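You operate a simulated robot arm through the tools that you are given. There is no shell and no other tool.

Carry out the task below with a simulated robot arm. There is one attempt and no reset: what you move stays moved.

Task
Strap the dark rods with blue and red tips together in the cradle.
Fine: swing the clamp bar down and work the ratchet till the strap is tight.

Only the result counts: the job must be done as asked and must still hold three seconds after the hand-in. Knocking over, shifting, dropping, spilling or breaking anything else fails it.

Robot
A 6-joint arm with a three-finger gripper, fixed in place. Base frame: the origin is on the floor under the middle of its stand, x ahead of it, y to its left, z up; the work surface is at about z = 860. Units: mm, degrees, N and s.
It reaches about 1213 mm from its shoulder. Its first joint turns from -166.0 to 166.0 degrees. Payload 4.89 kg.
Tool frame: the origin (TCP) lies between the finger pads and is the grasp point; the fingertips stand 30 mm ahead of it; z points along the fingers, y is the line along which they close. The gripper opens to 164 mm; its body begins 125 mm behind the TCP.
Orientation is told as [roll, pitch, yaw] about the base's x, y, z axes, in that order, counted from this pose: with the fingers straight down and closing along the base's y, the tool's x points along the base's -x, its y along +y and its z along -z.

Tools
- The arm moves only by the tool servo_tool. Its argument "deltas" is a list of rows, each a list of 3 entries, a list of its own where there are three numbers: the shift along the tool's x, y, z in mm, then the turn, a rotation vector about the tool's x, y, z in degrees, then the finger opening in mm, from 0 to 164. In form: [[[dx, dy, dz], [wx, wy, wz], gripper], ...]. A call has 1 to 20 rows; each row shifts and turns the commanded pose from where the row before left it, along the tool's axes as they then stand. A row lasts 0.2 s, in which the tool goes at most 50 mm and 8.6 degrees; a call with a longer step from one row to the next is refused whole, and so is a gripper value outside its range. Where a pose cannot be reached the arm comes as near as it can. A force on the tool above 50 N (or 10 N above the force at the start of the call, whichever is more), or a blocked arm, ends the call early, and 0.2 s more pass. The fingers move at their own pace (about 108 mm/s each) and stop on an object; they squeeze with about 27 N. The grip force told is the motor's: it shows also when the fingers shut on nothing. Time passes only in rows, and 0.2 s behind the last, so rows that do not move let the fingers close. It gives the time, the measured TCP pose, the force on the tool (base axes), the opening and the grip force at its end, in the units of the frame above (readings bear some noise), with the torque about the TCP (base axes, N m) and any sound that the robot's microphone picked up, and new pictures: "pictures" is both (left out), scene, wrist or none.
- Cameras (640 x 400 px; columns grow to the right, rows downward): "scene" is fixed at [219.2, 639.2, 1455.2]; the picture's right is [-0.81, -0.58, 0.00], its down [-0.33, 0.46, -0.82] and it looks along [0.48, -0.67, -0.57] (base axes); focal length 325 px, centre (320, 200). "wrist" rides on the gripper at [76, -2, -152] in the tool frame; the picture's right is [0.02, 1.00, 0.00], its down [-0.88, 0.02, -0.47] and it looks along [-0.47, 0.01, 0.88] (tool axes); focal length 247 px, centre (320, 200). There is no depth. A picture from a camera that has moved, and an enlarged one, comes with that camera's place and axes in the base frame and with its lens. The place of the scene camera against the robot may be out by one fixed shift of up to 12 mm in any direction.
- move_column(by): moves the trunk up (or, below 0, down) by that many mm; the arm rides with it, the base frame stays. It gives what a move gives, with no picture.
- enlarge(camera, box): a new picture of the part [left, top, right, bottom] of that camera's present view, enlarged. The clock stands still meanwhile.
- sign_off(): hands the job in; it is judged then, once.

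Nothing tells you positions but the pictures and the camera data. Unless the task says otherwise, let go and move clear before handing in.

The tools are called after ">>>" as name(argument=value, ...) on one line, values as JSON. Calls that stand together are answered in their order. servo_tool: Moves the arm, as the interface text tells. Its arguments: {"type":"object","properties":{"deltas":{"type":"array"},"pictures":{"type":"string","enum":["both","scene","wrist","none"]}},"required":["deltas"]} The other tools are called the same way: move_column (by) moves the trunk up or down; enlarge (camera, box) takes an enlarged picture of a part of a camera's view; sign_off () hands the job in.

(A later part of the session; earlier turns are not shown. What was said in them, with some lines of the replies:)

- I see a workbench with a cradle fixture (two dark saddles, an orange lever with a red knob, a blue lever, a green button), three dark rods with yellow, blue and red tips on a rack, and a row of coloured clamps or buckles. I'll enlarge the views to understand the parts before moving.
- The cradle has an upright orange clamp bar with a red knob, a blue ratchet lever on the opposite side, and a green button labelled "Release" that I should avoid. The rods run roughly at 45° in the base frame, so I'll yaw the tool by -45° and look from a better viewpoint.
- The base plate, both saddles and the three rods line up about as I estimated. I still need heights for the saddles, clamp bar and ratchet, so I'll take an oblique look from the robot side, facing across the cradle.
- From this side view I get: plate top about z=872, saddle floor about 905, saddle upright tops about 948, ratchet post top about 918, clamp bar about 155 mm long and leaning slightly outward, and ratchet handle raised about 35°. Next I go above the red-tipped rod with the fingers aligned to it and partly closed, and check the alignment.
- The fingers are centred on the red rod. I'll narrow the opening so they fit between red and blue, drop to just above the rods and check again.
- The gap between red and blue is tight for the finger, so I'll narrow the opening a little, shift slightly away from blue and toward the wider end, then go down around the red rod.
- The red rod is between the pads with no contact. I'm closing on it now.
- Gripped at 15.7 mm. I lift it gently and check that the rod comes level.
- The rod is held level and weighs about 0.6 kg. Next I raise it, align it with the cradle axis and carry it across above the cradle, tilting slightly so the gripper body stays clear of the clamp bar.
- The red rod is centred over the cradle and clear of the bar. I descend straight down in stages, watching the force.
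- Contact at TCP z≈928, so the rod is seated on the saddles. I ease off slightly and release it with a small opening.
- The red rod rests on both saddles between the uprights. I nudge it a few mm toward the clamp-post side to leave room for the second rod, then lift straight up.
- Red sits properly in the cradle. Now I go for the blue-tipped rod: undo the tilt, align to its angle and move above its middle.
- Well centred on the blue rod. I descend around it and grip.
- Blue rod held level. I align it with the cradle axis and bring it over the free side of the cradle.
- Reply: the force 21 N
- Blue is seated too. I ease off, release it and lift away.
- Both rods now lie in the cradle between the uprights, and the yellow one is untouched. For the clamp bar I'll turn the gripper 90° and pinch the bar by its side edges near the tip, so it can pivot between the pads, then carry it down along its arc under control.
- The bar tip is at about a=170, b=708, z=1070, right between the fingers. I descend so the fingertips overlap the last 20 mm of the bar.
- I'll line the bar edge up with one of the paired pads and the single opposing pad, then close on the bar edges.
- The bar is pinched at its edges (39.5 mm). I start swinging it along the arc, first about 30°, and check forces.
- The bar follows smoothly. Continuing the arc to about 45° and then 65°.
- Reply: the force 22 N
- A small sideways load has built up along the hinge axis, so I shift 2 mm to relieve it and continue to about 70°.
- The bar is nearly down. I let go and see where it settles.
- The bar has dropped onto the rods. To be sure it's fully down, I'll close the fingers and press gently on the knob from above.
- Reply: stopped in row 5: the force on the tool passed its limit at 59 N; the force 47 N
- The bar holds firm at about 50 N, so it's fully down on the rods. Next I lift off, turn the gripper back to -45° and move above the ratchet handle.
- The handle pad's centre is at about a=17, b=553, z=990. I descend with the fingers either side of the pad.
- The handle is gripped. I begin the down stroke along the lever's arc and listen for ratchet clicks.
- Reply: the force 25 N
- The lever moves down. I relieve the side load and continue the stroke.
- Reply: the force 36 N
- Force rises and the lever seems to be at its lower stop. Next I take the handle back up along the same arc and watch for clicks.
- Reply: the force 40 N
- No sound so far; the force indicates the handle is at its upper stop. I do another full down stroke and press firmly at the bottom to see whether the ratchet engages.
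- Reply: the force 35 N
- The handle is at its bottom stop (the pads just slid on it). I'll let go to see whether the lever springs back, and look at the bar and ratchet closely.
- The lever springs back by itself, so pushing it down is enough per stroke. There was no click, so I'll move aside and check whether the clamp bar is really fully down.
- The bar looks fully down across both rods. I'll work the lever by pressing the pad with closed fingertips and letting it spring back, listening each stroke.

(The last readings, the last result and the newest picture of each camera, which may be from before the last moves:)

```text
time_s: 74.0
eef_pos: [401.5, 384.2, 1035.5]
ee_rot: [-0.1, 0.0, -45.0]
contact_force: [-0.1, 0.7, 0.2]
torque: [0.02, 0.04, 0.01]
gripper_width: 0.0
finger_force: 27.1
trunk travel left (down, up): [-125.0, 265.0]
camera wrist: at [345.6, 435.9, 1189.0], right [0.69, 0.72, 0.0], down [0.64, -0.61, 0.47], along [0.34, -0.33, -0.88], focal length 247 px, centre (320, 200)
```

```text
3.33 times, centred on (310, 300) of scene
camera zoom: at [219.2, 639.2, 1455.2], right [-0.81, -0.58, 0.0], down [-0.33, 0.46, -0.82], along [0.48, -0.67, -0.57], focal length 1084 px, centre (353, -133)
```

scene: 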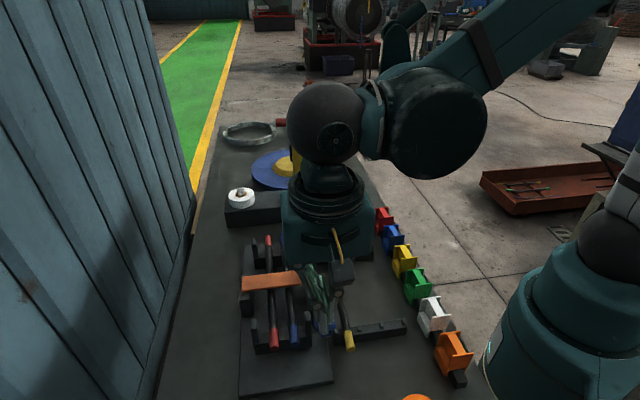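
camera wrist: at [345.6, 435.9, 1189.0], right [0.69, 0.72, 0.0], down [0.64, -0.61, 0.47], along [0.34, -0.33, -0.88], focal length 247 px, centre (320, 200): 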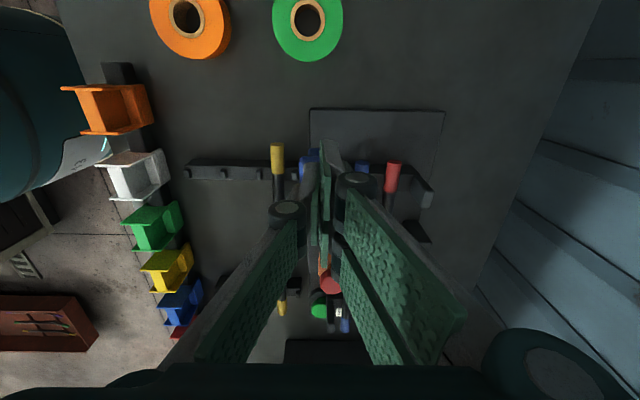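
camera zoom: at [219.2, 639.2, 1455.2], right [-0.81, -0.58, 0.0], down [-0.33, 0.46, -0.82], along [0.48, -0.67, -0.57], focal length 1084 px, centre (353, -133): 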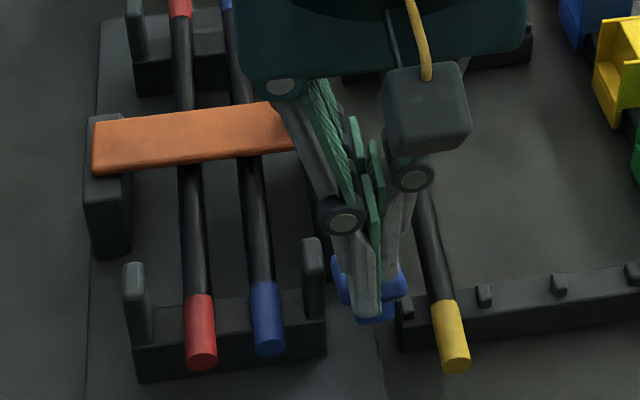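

>>> servo_tool(deltas=[[[0, -1.5, 8], [0, 0, 0], 0], [[0, 0, 8], [0, 0, 0], 0], [[0.5, 0, 7], [0, 0, 0], 0], [[0.5, 0, 7], [0, 0, 0], 0], [[0.5, 0, 7], [0, 0, 0], 0], [[0.5, 0, 7], [0, 0, 0], 0], [[0.5, 0, 7], [0, 0, 0], 0], [[0.5, 0, 7], [0, 0, 0], 0], [[0.5, 0, 6], [0, 0, 0], 0], [[0.5, 0, 4], [0, 0, 0], 0], [[0, 0, 3], [0, 0, 0], 0], [[0, 0, 2], [0, 0, 0], 0], [[0, 0, 0], [0, 0, 0], 0]], pictures="scene")

>>> enlarge(camera="scene", box=[240, 240, 380, 360])

```text
time_s: 76.0
eef_pos: [396.6, 385.0, 978.1]
ee_rot: [0.1, 0.0, -45.0]
contact_force: [-4.7, -7.2, 50.8]
torque: [0.9, 1.0, 0.23]
gripper_width: 0.3
finger_force: 44.4
trunk travel left (down, up): [-125.0, 265.0]
stopped in row 10: the force on the tool passed its limit at 63 N (the readings are from after the stop); the commanded pose is now the measured one
```

scene: 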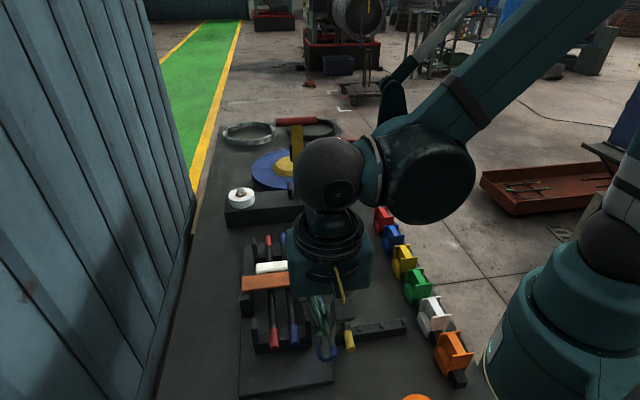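

```text
3.33 times, centred on (310, 300) of scene
camera zoom: at [219.2, 639.2, 1455.2], right [-0.81, -0.58, 0.0], down [-0.33, 0.46, -0.82], along [0.48, -0.67, -0.57], focal length 1084 px, centre (353, -133)
```

zoom: 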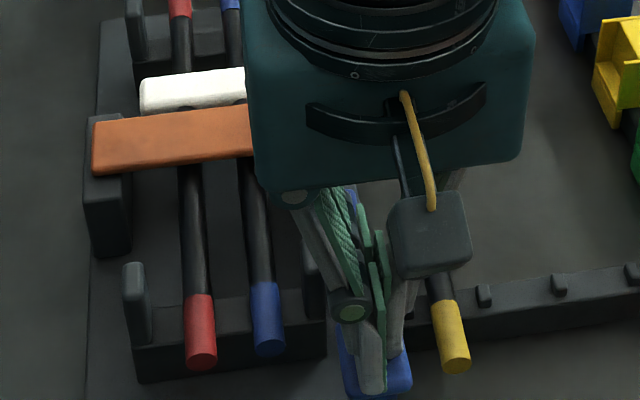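

A white strap has now appeared across the rods next to the bar, so the ratchet is taking up. I lift to let the lever return and look closely at the strap.

>>> servo_tool(deltas=[[[0, 0, -15], [0, 0, 0], 0], [[0, 0, -20], [0, 0, 0], 0], [[0, 0, -25], [0, 0, 0], 0], [[0, 0, 0], [0, 0, 0], 0]], pictures="both")

>>> enlarge(camera="scene", box=[230, 220, 330, 320])

>>> enlarge(camera="wrist", box=[240, 120, 440, 360])

```text
time_s: 77.0
eef_pos: [397.3, 385.3, 1035.0]
ee_rot: [0.0, 0.1, -45.0]
contact_force: [0.3, -0.9, 1.1]
torque: [0.02, 0.02, -0.01]
gripper_width: 0.2
finger_force: 45.5
trunk travel left (down, up): [-125.0, 265.0]
camera wrist: at [341.0, 436.7, 1188.3], right [0.69, 0.72, 0.0], down [0.64, -0.61, 0.47], along [0.34, -0.33, -0.88], focal length 247 px, centre (320, 200)
```

scene: 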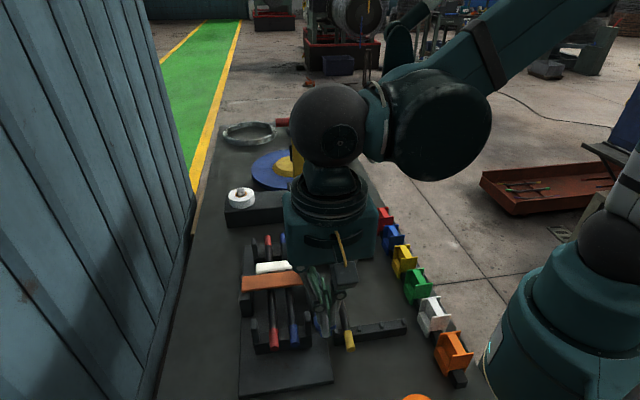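
wrist: 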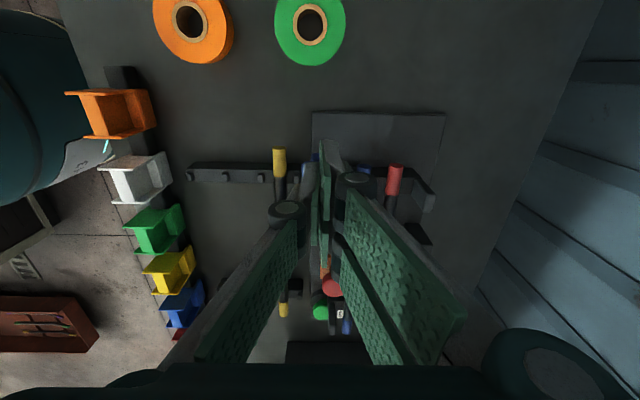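

```text
4.00 times, centred on (280, 270) of scene
camera zoom: at [219.2, 639.2, 1455.2], right [-0.81, -0.58, 0.0], down [-0.33, 0.46, -0.82], along [0.48, -0.67, -0.57], focal length 1301 px, centre (480, -80)
```

zoom: 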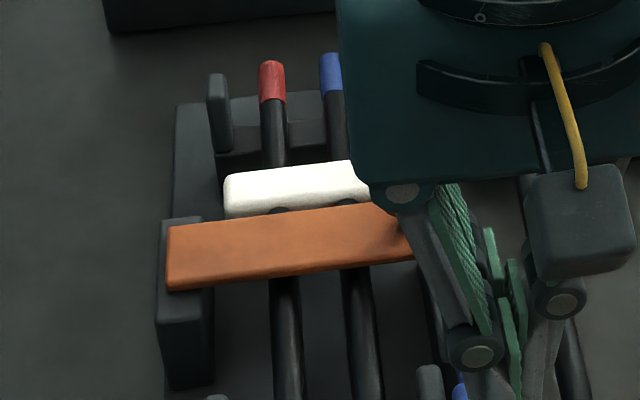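

```text
1.67 times, centred on (340, 240) of wrist
camera zoom: at [341.0, 436.7, 1188.3], right [0.69, 0.72, 0.0], down [0.64, -0.61, 0.47], along [0.34, -0.33, -0.88], focal length 412 px, centre (287, 133)
```

zoom: 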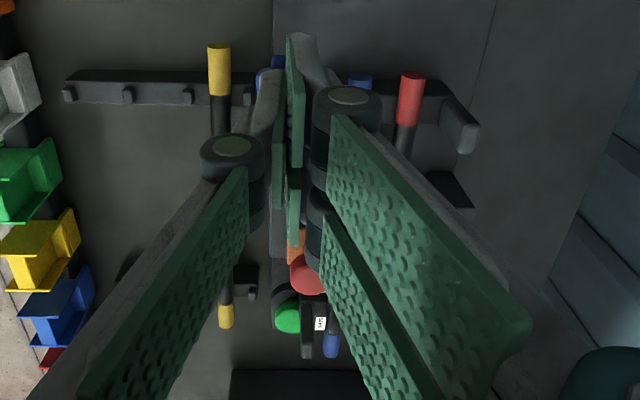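

>>> servo_tool(deltas=[[[20, -20, -30], [0, 0, 0], 0], [[20, -45, -20], [0, 0, 0], 0], [[0, -45, 0], [0, 0, 0], 0], [[0, -45, 0], [0, 0, 0], 20], [[0, -30, 0], [0, 0, 0], 40], [[0, 0, 0], [0, 0, 0], 40]], pictures="both")

>>> enlarge(camera="scene", box=[230, 230, 330, 330])

>>> enlarge(camera="wrist", box=[400, 80, 600, 280])

```text
refused: row 2 steps farther than a row can; nothing moved
```

```text
4.00 times, centred on (280, 280) of scene
camera zoom: at [219.2, 639.2, 1455.2], right [-0.81, -0.58, 0.0], down [-0.33, 0.46, -0.82], along [0.48, -0.67, -0.57], focal length 1301 px, centre (480, -120)
```

zoom: 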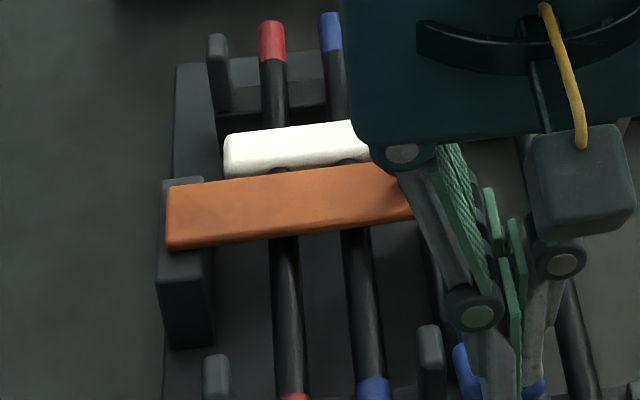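

```text
2.00 times, centred on (500, 180) of wrist
camera zoom: at [341.0, 436.7, 1188.3], right [0.69, 0.72, 0.0], down [0.64, -0.61, 0.47], along [0.34, -0.33, -0.88], focal length 494 px, centre (-40, 240)
```

zoom: 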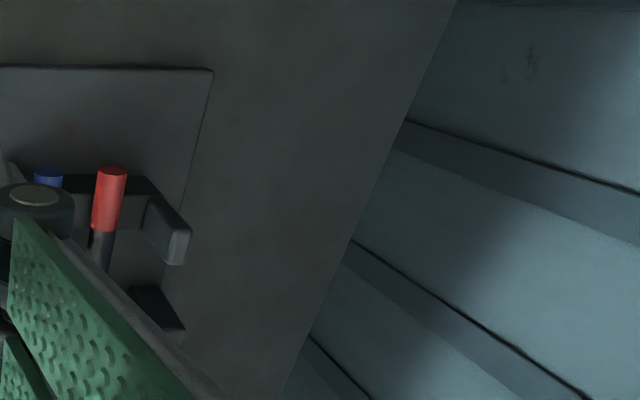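

That step was too long for a row, so nothing moved. I'll repeat the side move with shorter steps.

>>> servo_tool(deltas=[[[10, -10, -35], [0, 0, 0], 0], [[10, -40, -20], [0, 0, 0], 0], [[10, -45, 0], [0, 0, 0], 0], [[0, -45, 0], [0, 0, 0], 0], [[0, -45, 0], [0, 0, 0], 0], [[0, 0, 0], [0, 0, 0], 0]], pictures="both")

>>> enlarge(camera="scene", box=[230, 230, 330, 330])

>>> enlarge(camera="wrist", box=[400, 80, 600, 280])

```text
time_s: 78.5
eef_pos: [244.8, 271.4, 1090.6]
ee_rot: [0.0, 0.0, -45.0]
contact_force: [0.0, -0.4, -0.5]
torque: [0.01, 0.02, -0.03]
gripper_width: 0.2
finger_force: 45.1
trunk travel left (down, up): [-125.0, 265.0]
camera wrist: at [189.8, 323.4, 1243.7], right [0.69, 0.72, 0.0], down [0.64, -0.61, 0.47], along [0.34, -0.33, -0.88], focal length 247 px, centre (320, 200)
```

scene: 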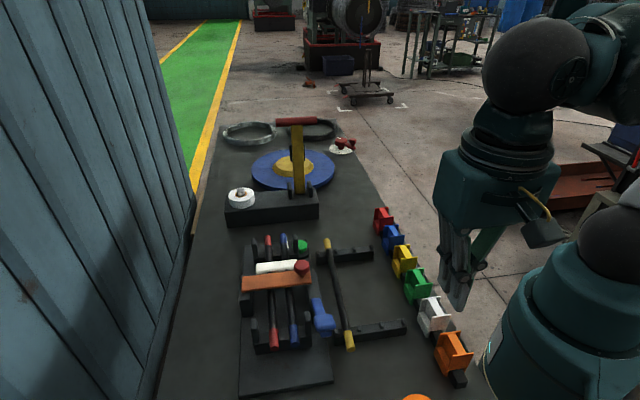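
wrist: 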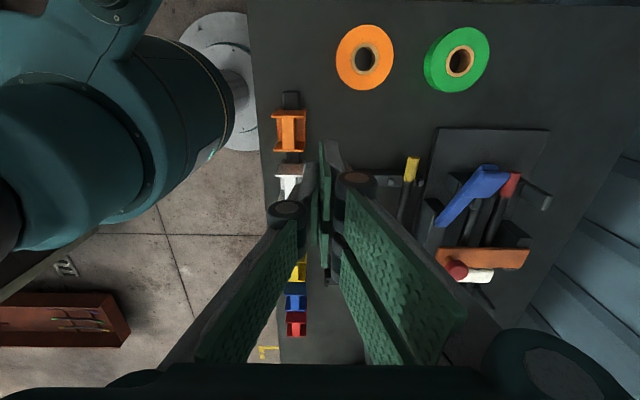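

```text
4.00 times, centred on (280, 280) of scene
camera zoom: at [219.2, 639.2, 1455.2], right [-0.81, -0.58, 0.0], down [-0.33, 0.46, -0.82], along [0.48, -0.67, -0.57], focal length 1301 px, centre (480, -120)
```

zoom: 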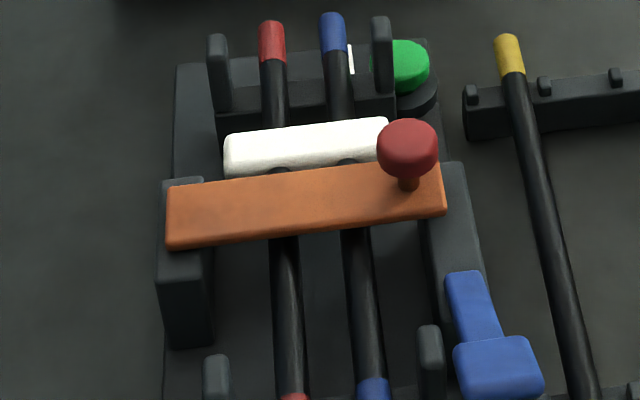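

```text
2.00 times, centred on (500, 180) of wrist
camera zoom: at [189.8, 323.4, 1243.7], right [0.69, 0.72, 0.0], down [0.64, -0.61, 0.47], along [0.34, -0.33, -0.88], focal length 494 px, centre (-40, 240)
```

zoom: 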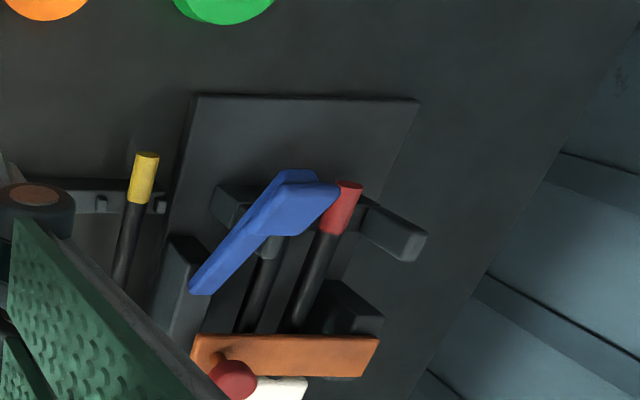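

The strap now lies flat across both rods, behind the bar. It appeared on the third stroke, so I'll do another full stroke to see whether anything still tightens or changes.

>>> servo_tool(deltas=[[[-7, 45, 0], [0, 0, 0], 0], [[-7, 45, 0], [0, 0, 0], 0], [[-7, 45, 0], [0, 0, 0], 0], [[-7, 45, 0], [0, 0, 0], 0], [[0, 8.5, 20], [0, 0, 0], 0], [[0, 0, 35], [0, 0, 0], 0], [[0, 0, 8], [0, 0, 0], 0], [[0, 0, 8], [0, 0, 0], 0], [[0.5, 0, 7], [0, 0, 0], 0], [[0.5, 0, 7], [0, 0, 0], 0], [[0.5, 0, 7], [0, 0, 0], 0], [[0.5, 0, 7], [0, 0, 0], 0], [[0.5, 0, 6], [0, 0, 0], 0], [[0.5, 0, 5], [0, 0, 0], 0], [[0, 0, 4], [0, 0, 0], 0], [[0, 0, 3], [0, 0, 0], 0], [[0, 0, 3], [0, 0, 0], 0], [[0, 0, 3], [0, 0, 0], 0], [[0, 0, 0], [0, 0, 0], 0]], pictures="scene")

>>> enlarge(camera="scene", box=[240, 240, 380, 380])

```text
time_s: 81.8
eef_pos: [395.5, 391.9, 977.1]
ee_rot: [0.1, -0.1, -45.1]
contact_force: [-6.7, -4.7, 45.8]
torque: [0.7, 0.75, 0.14]
gripper_width: 6.1
finger_force: 45.2
trunk travel left (down, up): [-125.0, 265.0]
stopped in row 16: the force on the tool passed its limit at 55 N (the readings are from after the stop); the commanded pose is now the measured one
```

scene: 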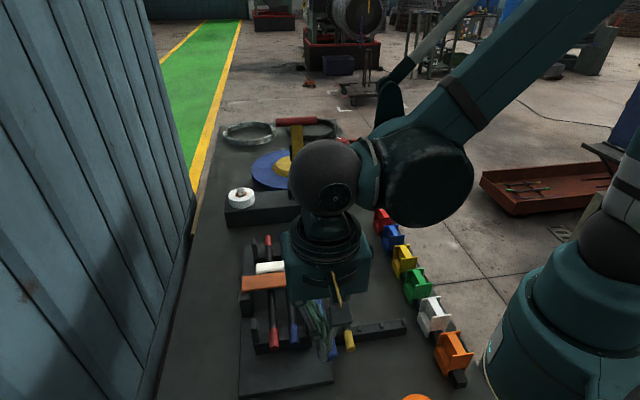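

```text
2.86 times, centred on (310, 310) of scene
camera zoom: at [219.2, 639.2, 1455.2], right [-0.81, -0.58, 0.0], down [-0.33, 0.46, -0.82], along [0.48, -0.67, -0.57], focal length 929 px, centre (349, -114)
```

zoom: 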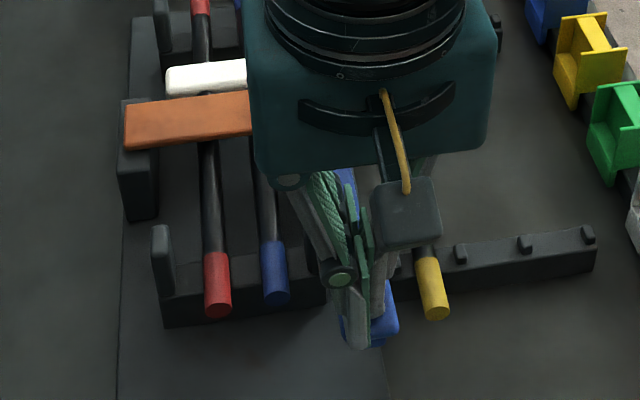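

The lever reached its bottom stop again and the strap looks the same. I raise clear, let the lever spring back and inspect.

>>> servo_tool(deltas=[[[0, 0, -15], [0, 0, 0], 0], [[0, 0, -25], [0, 0, 0], 0], [[0, 0, -35], [0, 0, 0], 0], [[10, -25, -30], [0, 0, 0], 0], [[10, -45, 0], [0, 0, 0], 0], [[5, -45, 0], [0, 0, 0], 0], [[0, -45, 0], [0, 0, 0], 0], [[0, -40, 0], [0, 0, 0], 0], [[0, 0, 0], [0, 0, 0], 0]], pictures="both")

>>> enlarge(camera="scene", box=[230, 230, 330, 330])

>>> enlarge(camera="scene", box=[220, 220, 380, 380])

```text
time_s: 83.8
eef_pos: [240.7, 267.2, 1079.1]
ee_rot: [0.0, 0.0, -45.1]
contact_force: [-0.5, -0.3, 0.5]
torque: [0.02, -0.01, 0.0]
gripper_width: 0.2
finger_force: 44.8
trunk travel left (down, up): [-125.0, 265.0]
camera wrist: at [184.5, 319.8, 1232.1], right [0.69, 0.72, 0.0], down [0.64, -0.61, 0.47], along [0.34, -0.33, -0.88], focal length 247 px, centre (320, 200)
```

scene: 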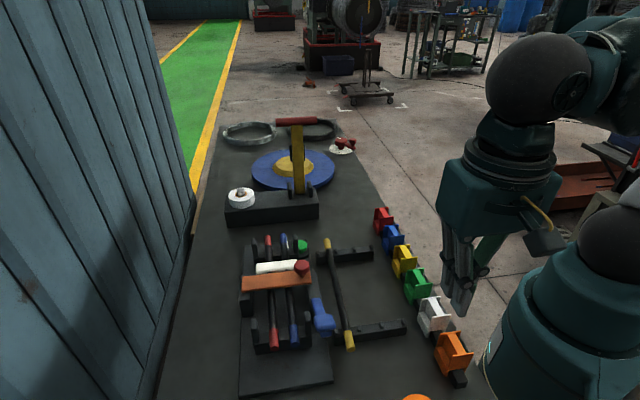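
wrist: 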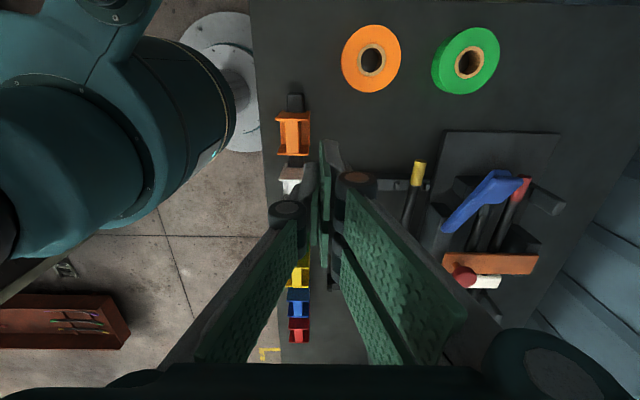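

```text
4.00 times, centred on (280, 280) of scene
camera zoom: at [219.2, 639.2, 1455.2], right [-0.81, -0.58, 0.0], down [-0.33, 0.46, -0.82], along [0.48, -0.67, -0.57], focal length 1301 px, centre (480, -120)
```

zoom: 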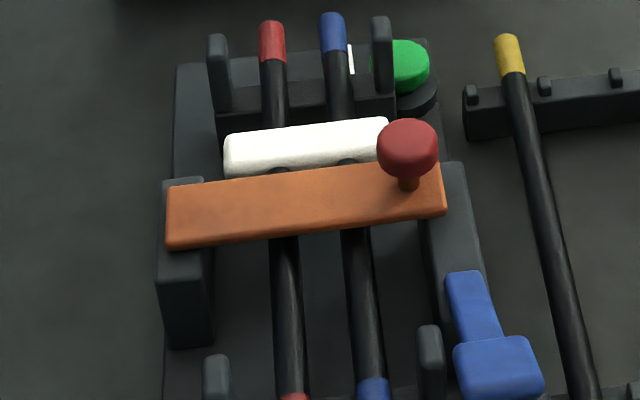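

```text
2.50 times, centred on (300, 300) of scene
camera zoom: at [219.2, 639.2, 1455.2], right [-0.81, -0.58, 0.0], down [-0.33, 0.46, -0.82], along [0.48, -0.67, -0.57], focal length 813 px, centre (370, -50)
```

zoom: 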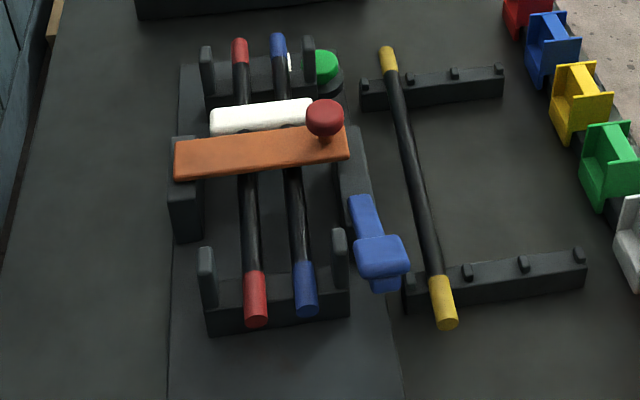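

After the fourth stroke the strap looks exactly the same, which suggests it's already taut. For certainty I'll give the ratchet two more full strokes in the same careful way.

>>> servo_tool(deltas=[[[-6, 45, 0], [0, 0, 0], 0], [[-6, 45, 0], [0, 0, 0], 0], [[-6, 45, 0], [0, 0, 0], 0], [[-5.7, 45, 0], [0, 0, 0], 0], [[0, 14.4, 20], [0, 0, 0], 0], [[0, 0, 24], [0, 0, 0], 0], [[0, 0, 8], [0, 0, 0], 0], [[0, 0, 8], [0, 0, 0], 0], [[0, 0, 7], [0, 0, 0], 0], [[0, 0, 7], [0, 0, 0], 0], [[0, 0, 7], [0, 0, 0], 0], [[0, 0, 7], [0, 0, 0], 0], [[0, 0, 6], [0, 0, 0], 0], [[0, 0, 4], [0, 0, 0], 0], [[0, 0, 2.5], [0, 0, 0], 0], [[0, 0, 2], [0, 0, 0], 0], [[0, 0, 0], [0, 0, 0], 0]], pictures="scene")

>>> enlarge(camera="scene", box=[240, 240, 380, 380])

```text
time_s: 87.4
eef_pos: [390.5, 389.1, 978.9]
ee_rot: [0.1, -0.1, -45.0]
contact_force: [-0.8, 1.3, 18.7]
torque: [0.32, 0.27, 0.01]
gripper_width: 0.0
finger_force: 44.8
trunk travel left (down, up): [-125.0, 265.0]
```

scene: 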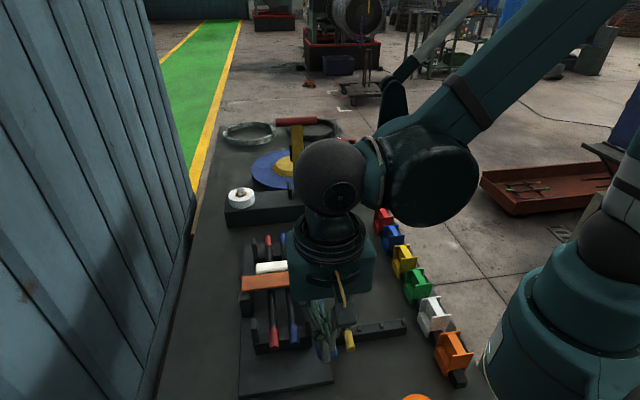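

```text
2.86 times, centred on (310, 310) of scene
camera zoom: at [219.2, 639.2, 1455.2], right [-0.81, -0.58, 0.0], down [-0.33, 0.46, -0.82], along [0.48, -0.67, -0.57], focal length 929 px, centre (349, -114)
```

zoom: 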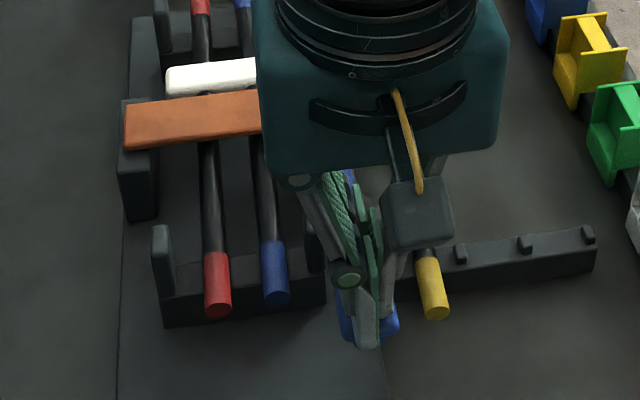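

>>> servo_tool(deltas=[[[0, 0, 2], [0, 0, 0], 0], [[0, 0, 1], [0, 0, 0], 0], [[0, 0, -20], [0, 0, 0], 0], [[0, 0, -40], [0, 0, 0], 0], [[0, 0, 0], [0, 0, 0], 0], [[0, 0, 0], [0, 0, 0], 0], [[0, 0, 10], [0, 0, 0], 0], [[0, 0, 9], [0, 0, 0], 0], [[0, 0, 8], [0, 0, 0], 0], [[0, 0, 8], [0, 0, 0], 0], [[0, 0, 8], [0, 0, 0], 0], [[0, 0, 7], [0, 0, 0], 0], [[0, 0, 5], [0, 0, 0], 0], [[0, 0, 3], [0, 0, 0], 0], [[0, 0, 2], [0, 0, 0], 0], [[0, 0, 0], [0, 0, 0], 0]], pictures="scene")

```text
time_s: 91.0
eef_pos: [391.5, 390.2, 977.3]
ee_rot: [0.2, 0.0, -45.0]
contact_force: [-7.1, -3.9, 43.3]
torque: [0.56, 0.66, 0.1]
gripper_width: 5.9
finger_force: 45.0
trunk travel left (down, up): [-125.0, 265.0]
stopped in row 16: the force on the tool passed its limit at 51 N (the readings are from after the stop); the commanded pose is now the measured one
```

scene: 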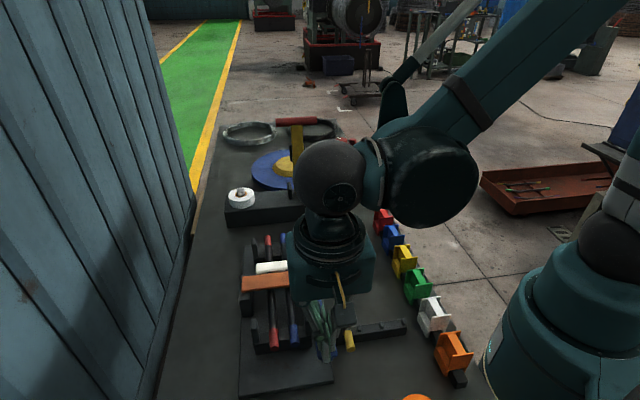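

Both strokes reached the hard stop and the strap is unchanged. I lift off, move well clear and do a final check.

>>> servo_tool(deltas=[[[0, 0, -15], [0, 0, 0], 0], [[0, 0, -25], [0, 0, 0], 0], [[0, 0, -40], [0, 0, 0], 0], [[0, 0, -45], [0, 0, 0], 0], [[10, -40, 0], [0, 0, 0], 0], [[10, -45, 0], [0, 0, 0], 0], [[5, -45, 0], [0, 0, 0], 0], [[0, -45, 0], [0, 0, 0], 0], [[0, -20, 0], [0, 0, 0], 20], [[0, 0, 0], [0, 0, 0], 40], [[0, 0, 0], [0, 0, 0], 40]], pictures="both")

>>> enlarge(camera="scene", box=[230, 230, 330, 330])

>>> enlarge(camera="scene", box=[200, 190, 480, 400])

```text
time_s: 93.3
eef_pos: [236.7, 268.8, 1101.6]
ee_rot: [0.1, 0.0, -45.1]
contact_force: [0.0, -0.4, -0.6]
torque: [0.06, -0.07, -0.01]
gripper_width: 40.2
finger_force: 0.0
trunk travel left (down, up): [-125.0, 265.0]
camera wrist: at [181.1, 320.7, 1254.1], right [0.69, 0.72, 0.0], down [0.64, -0.61, 0.47], along [0.34, -0.33, -0.88], focal length 247 px, centre (320, 200)
```

scene: 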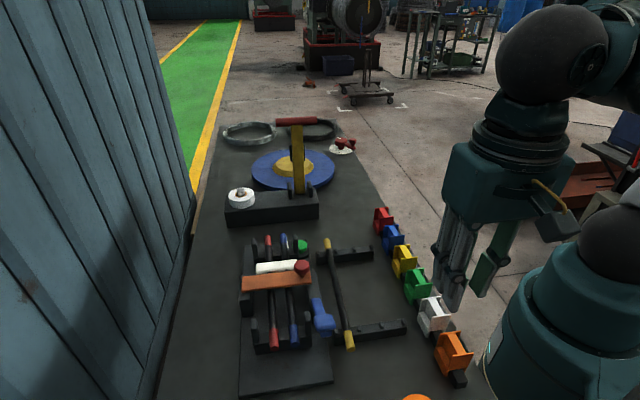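
wrist: 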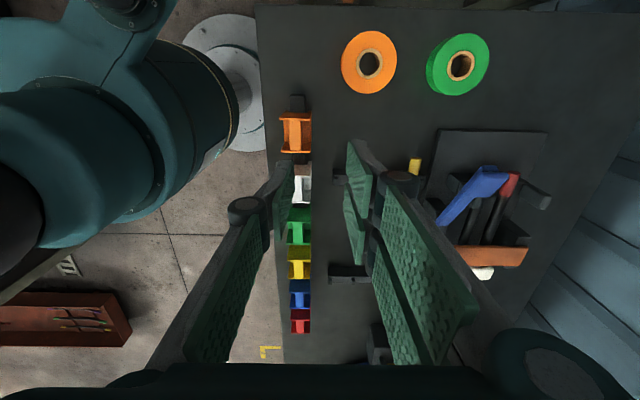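

```text
4.00 times, centred on (280, 280) of scene
camera zoom: at [219.2, 639.2, 1455.2], right [-0.81, -0.58, 0.0], down [-0.33, 0.46, -0.82], along [0.48, -0.67, -0.57], focal length 1301 px, centre (480, -120)
```

zoom: 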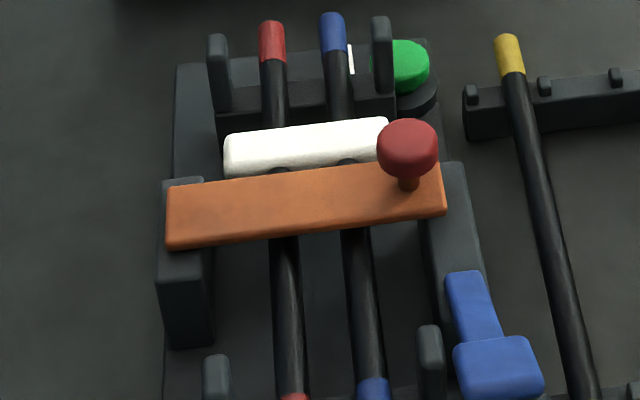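

```text
1.90 times, centred on (340, 295) of scene
camera zoom: at [219.2, 639.2, 1455.2], right [-0.81, -0.58, 0.0], down [-0.33, 0.46, -0.82], along [0.48, -0.67, -0.57], focal length 620 px, centre (282, 19)
```

zoom: 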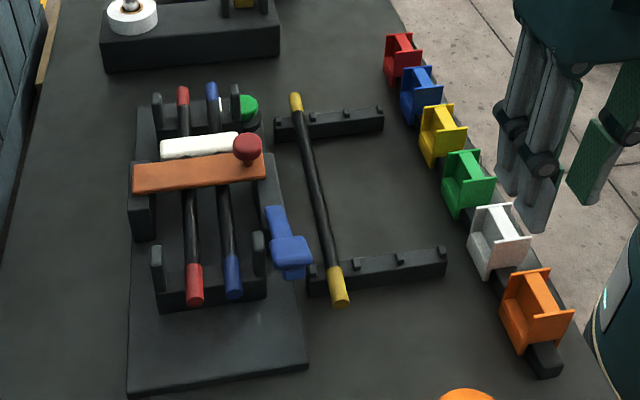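

The red- and blue-tipped rods sit in the cradle, the clamp bar is down and the strap lies taut over both and unchanged through repeated strokes. The yellow rod and everything else are undisturbed, the release button is untouched and the gripper is clear, so I'm handing in.

>>> sign_off()

```text
The job is handed in.
```

The blue- and red-tipped rods are strapped together in the cradle, with the clamp bar down across them, and I've handed the job in.

- **Clamp bar:** I swung it down onto the rods and pressed on its knob with about 50 N; the bar did not move any further.
- **Ratchet:** I worked it for six strokes. A white strap appeared across both rods on the third stroke. It looked the same after three more strokes, each down to the lever's bottom stop.
- **How I judged it tight:** I went by the strap's unchanged look, because the microphone picked up no clicks and I did not tug on the rods to test it.
- **Everything else:** In the last pictures the yellow-tipped rod is still on its rack and nothing else looks moved. I kept clear of the green release button, and the gripper is open and away from the cradle.
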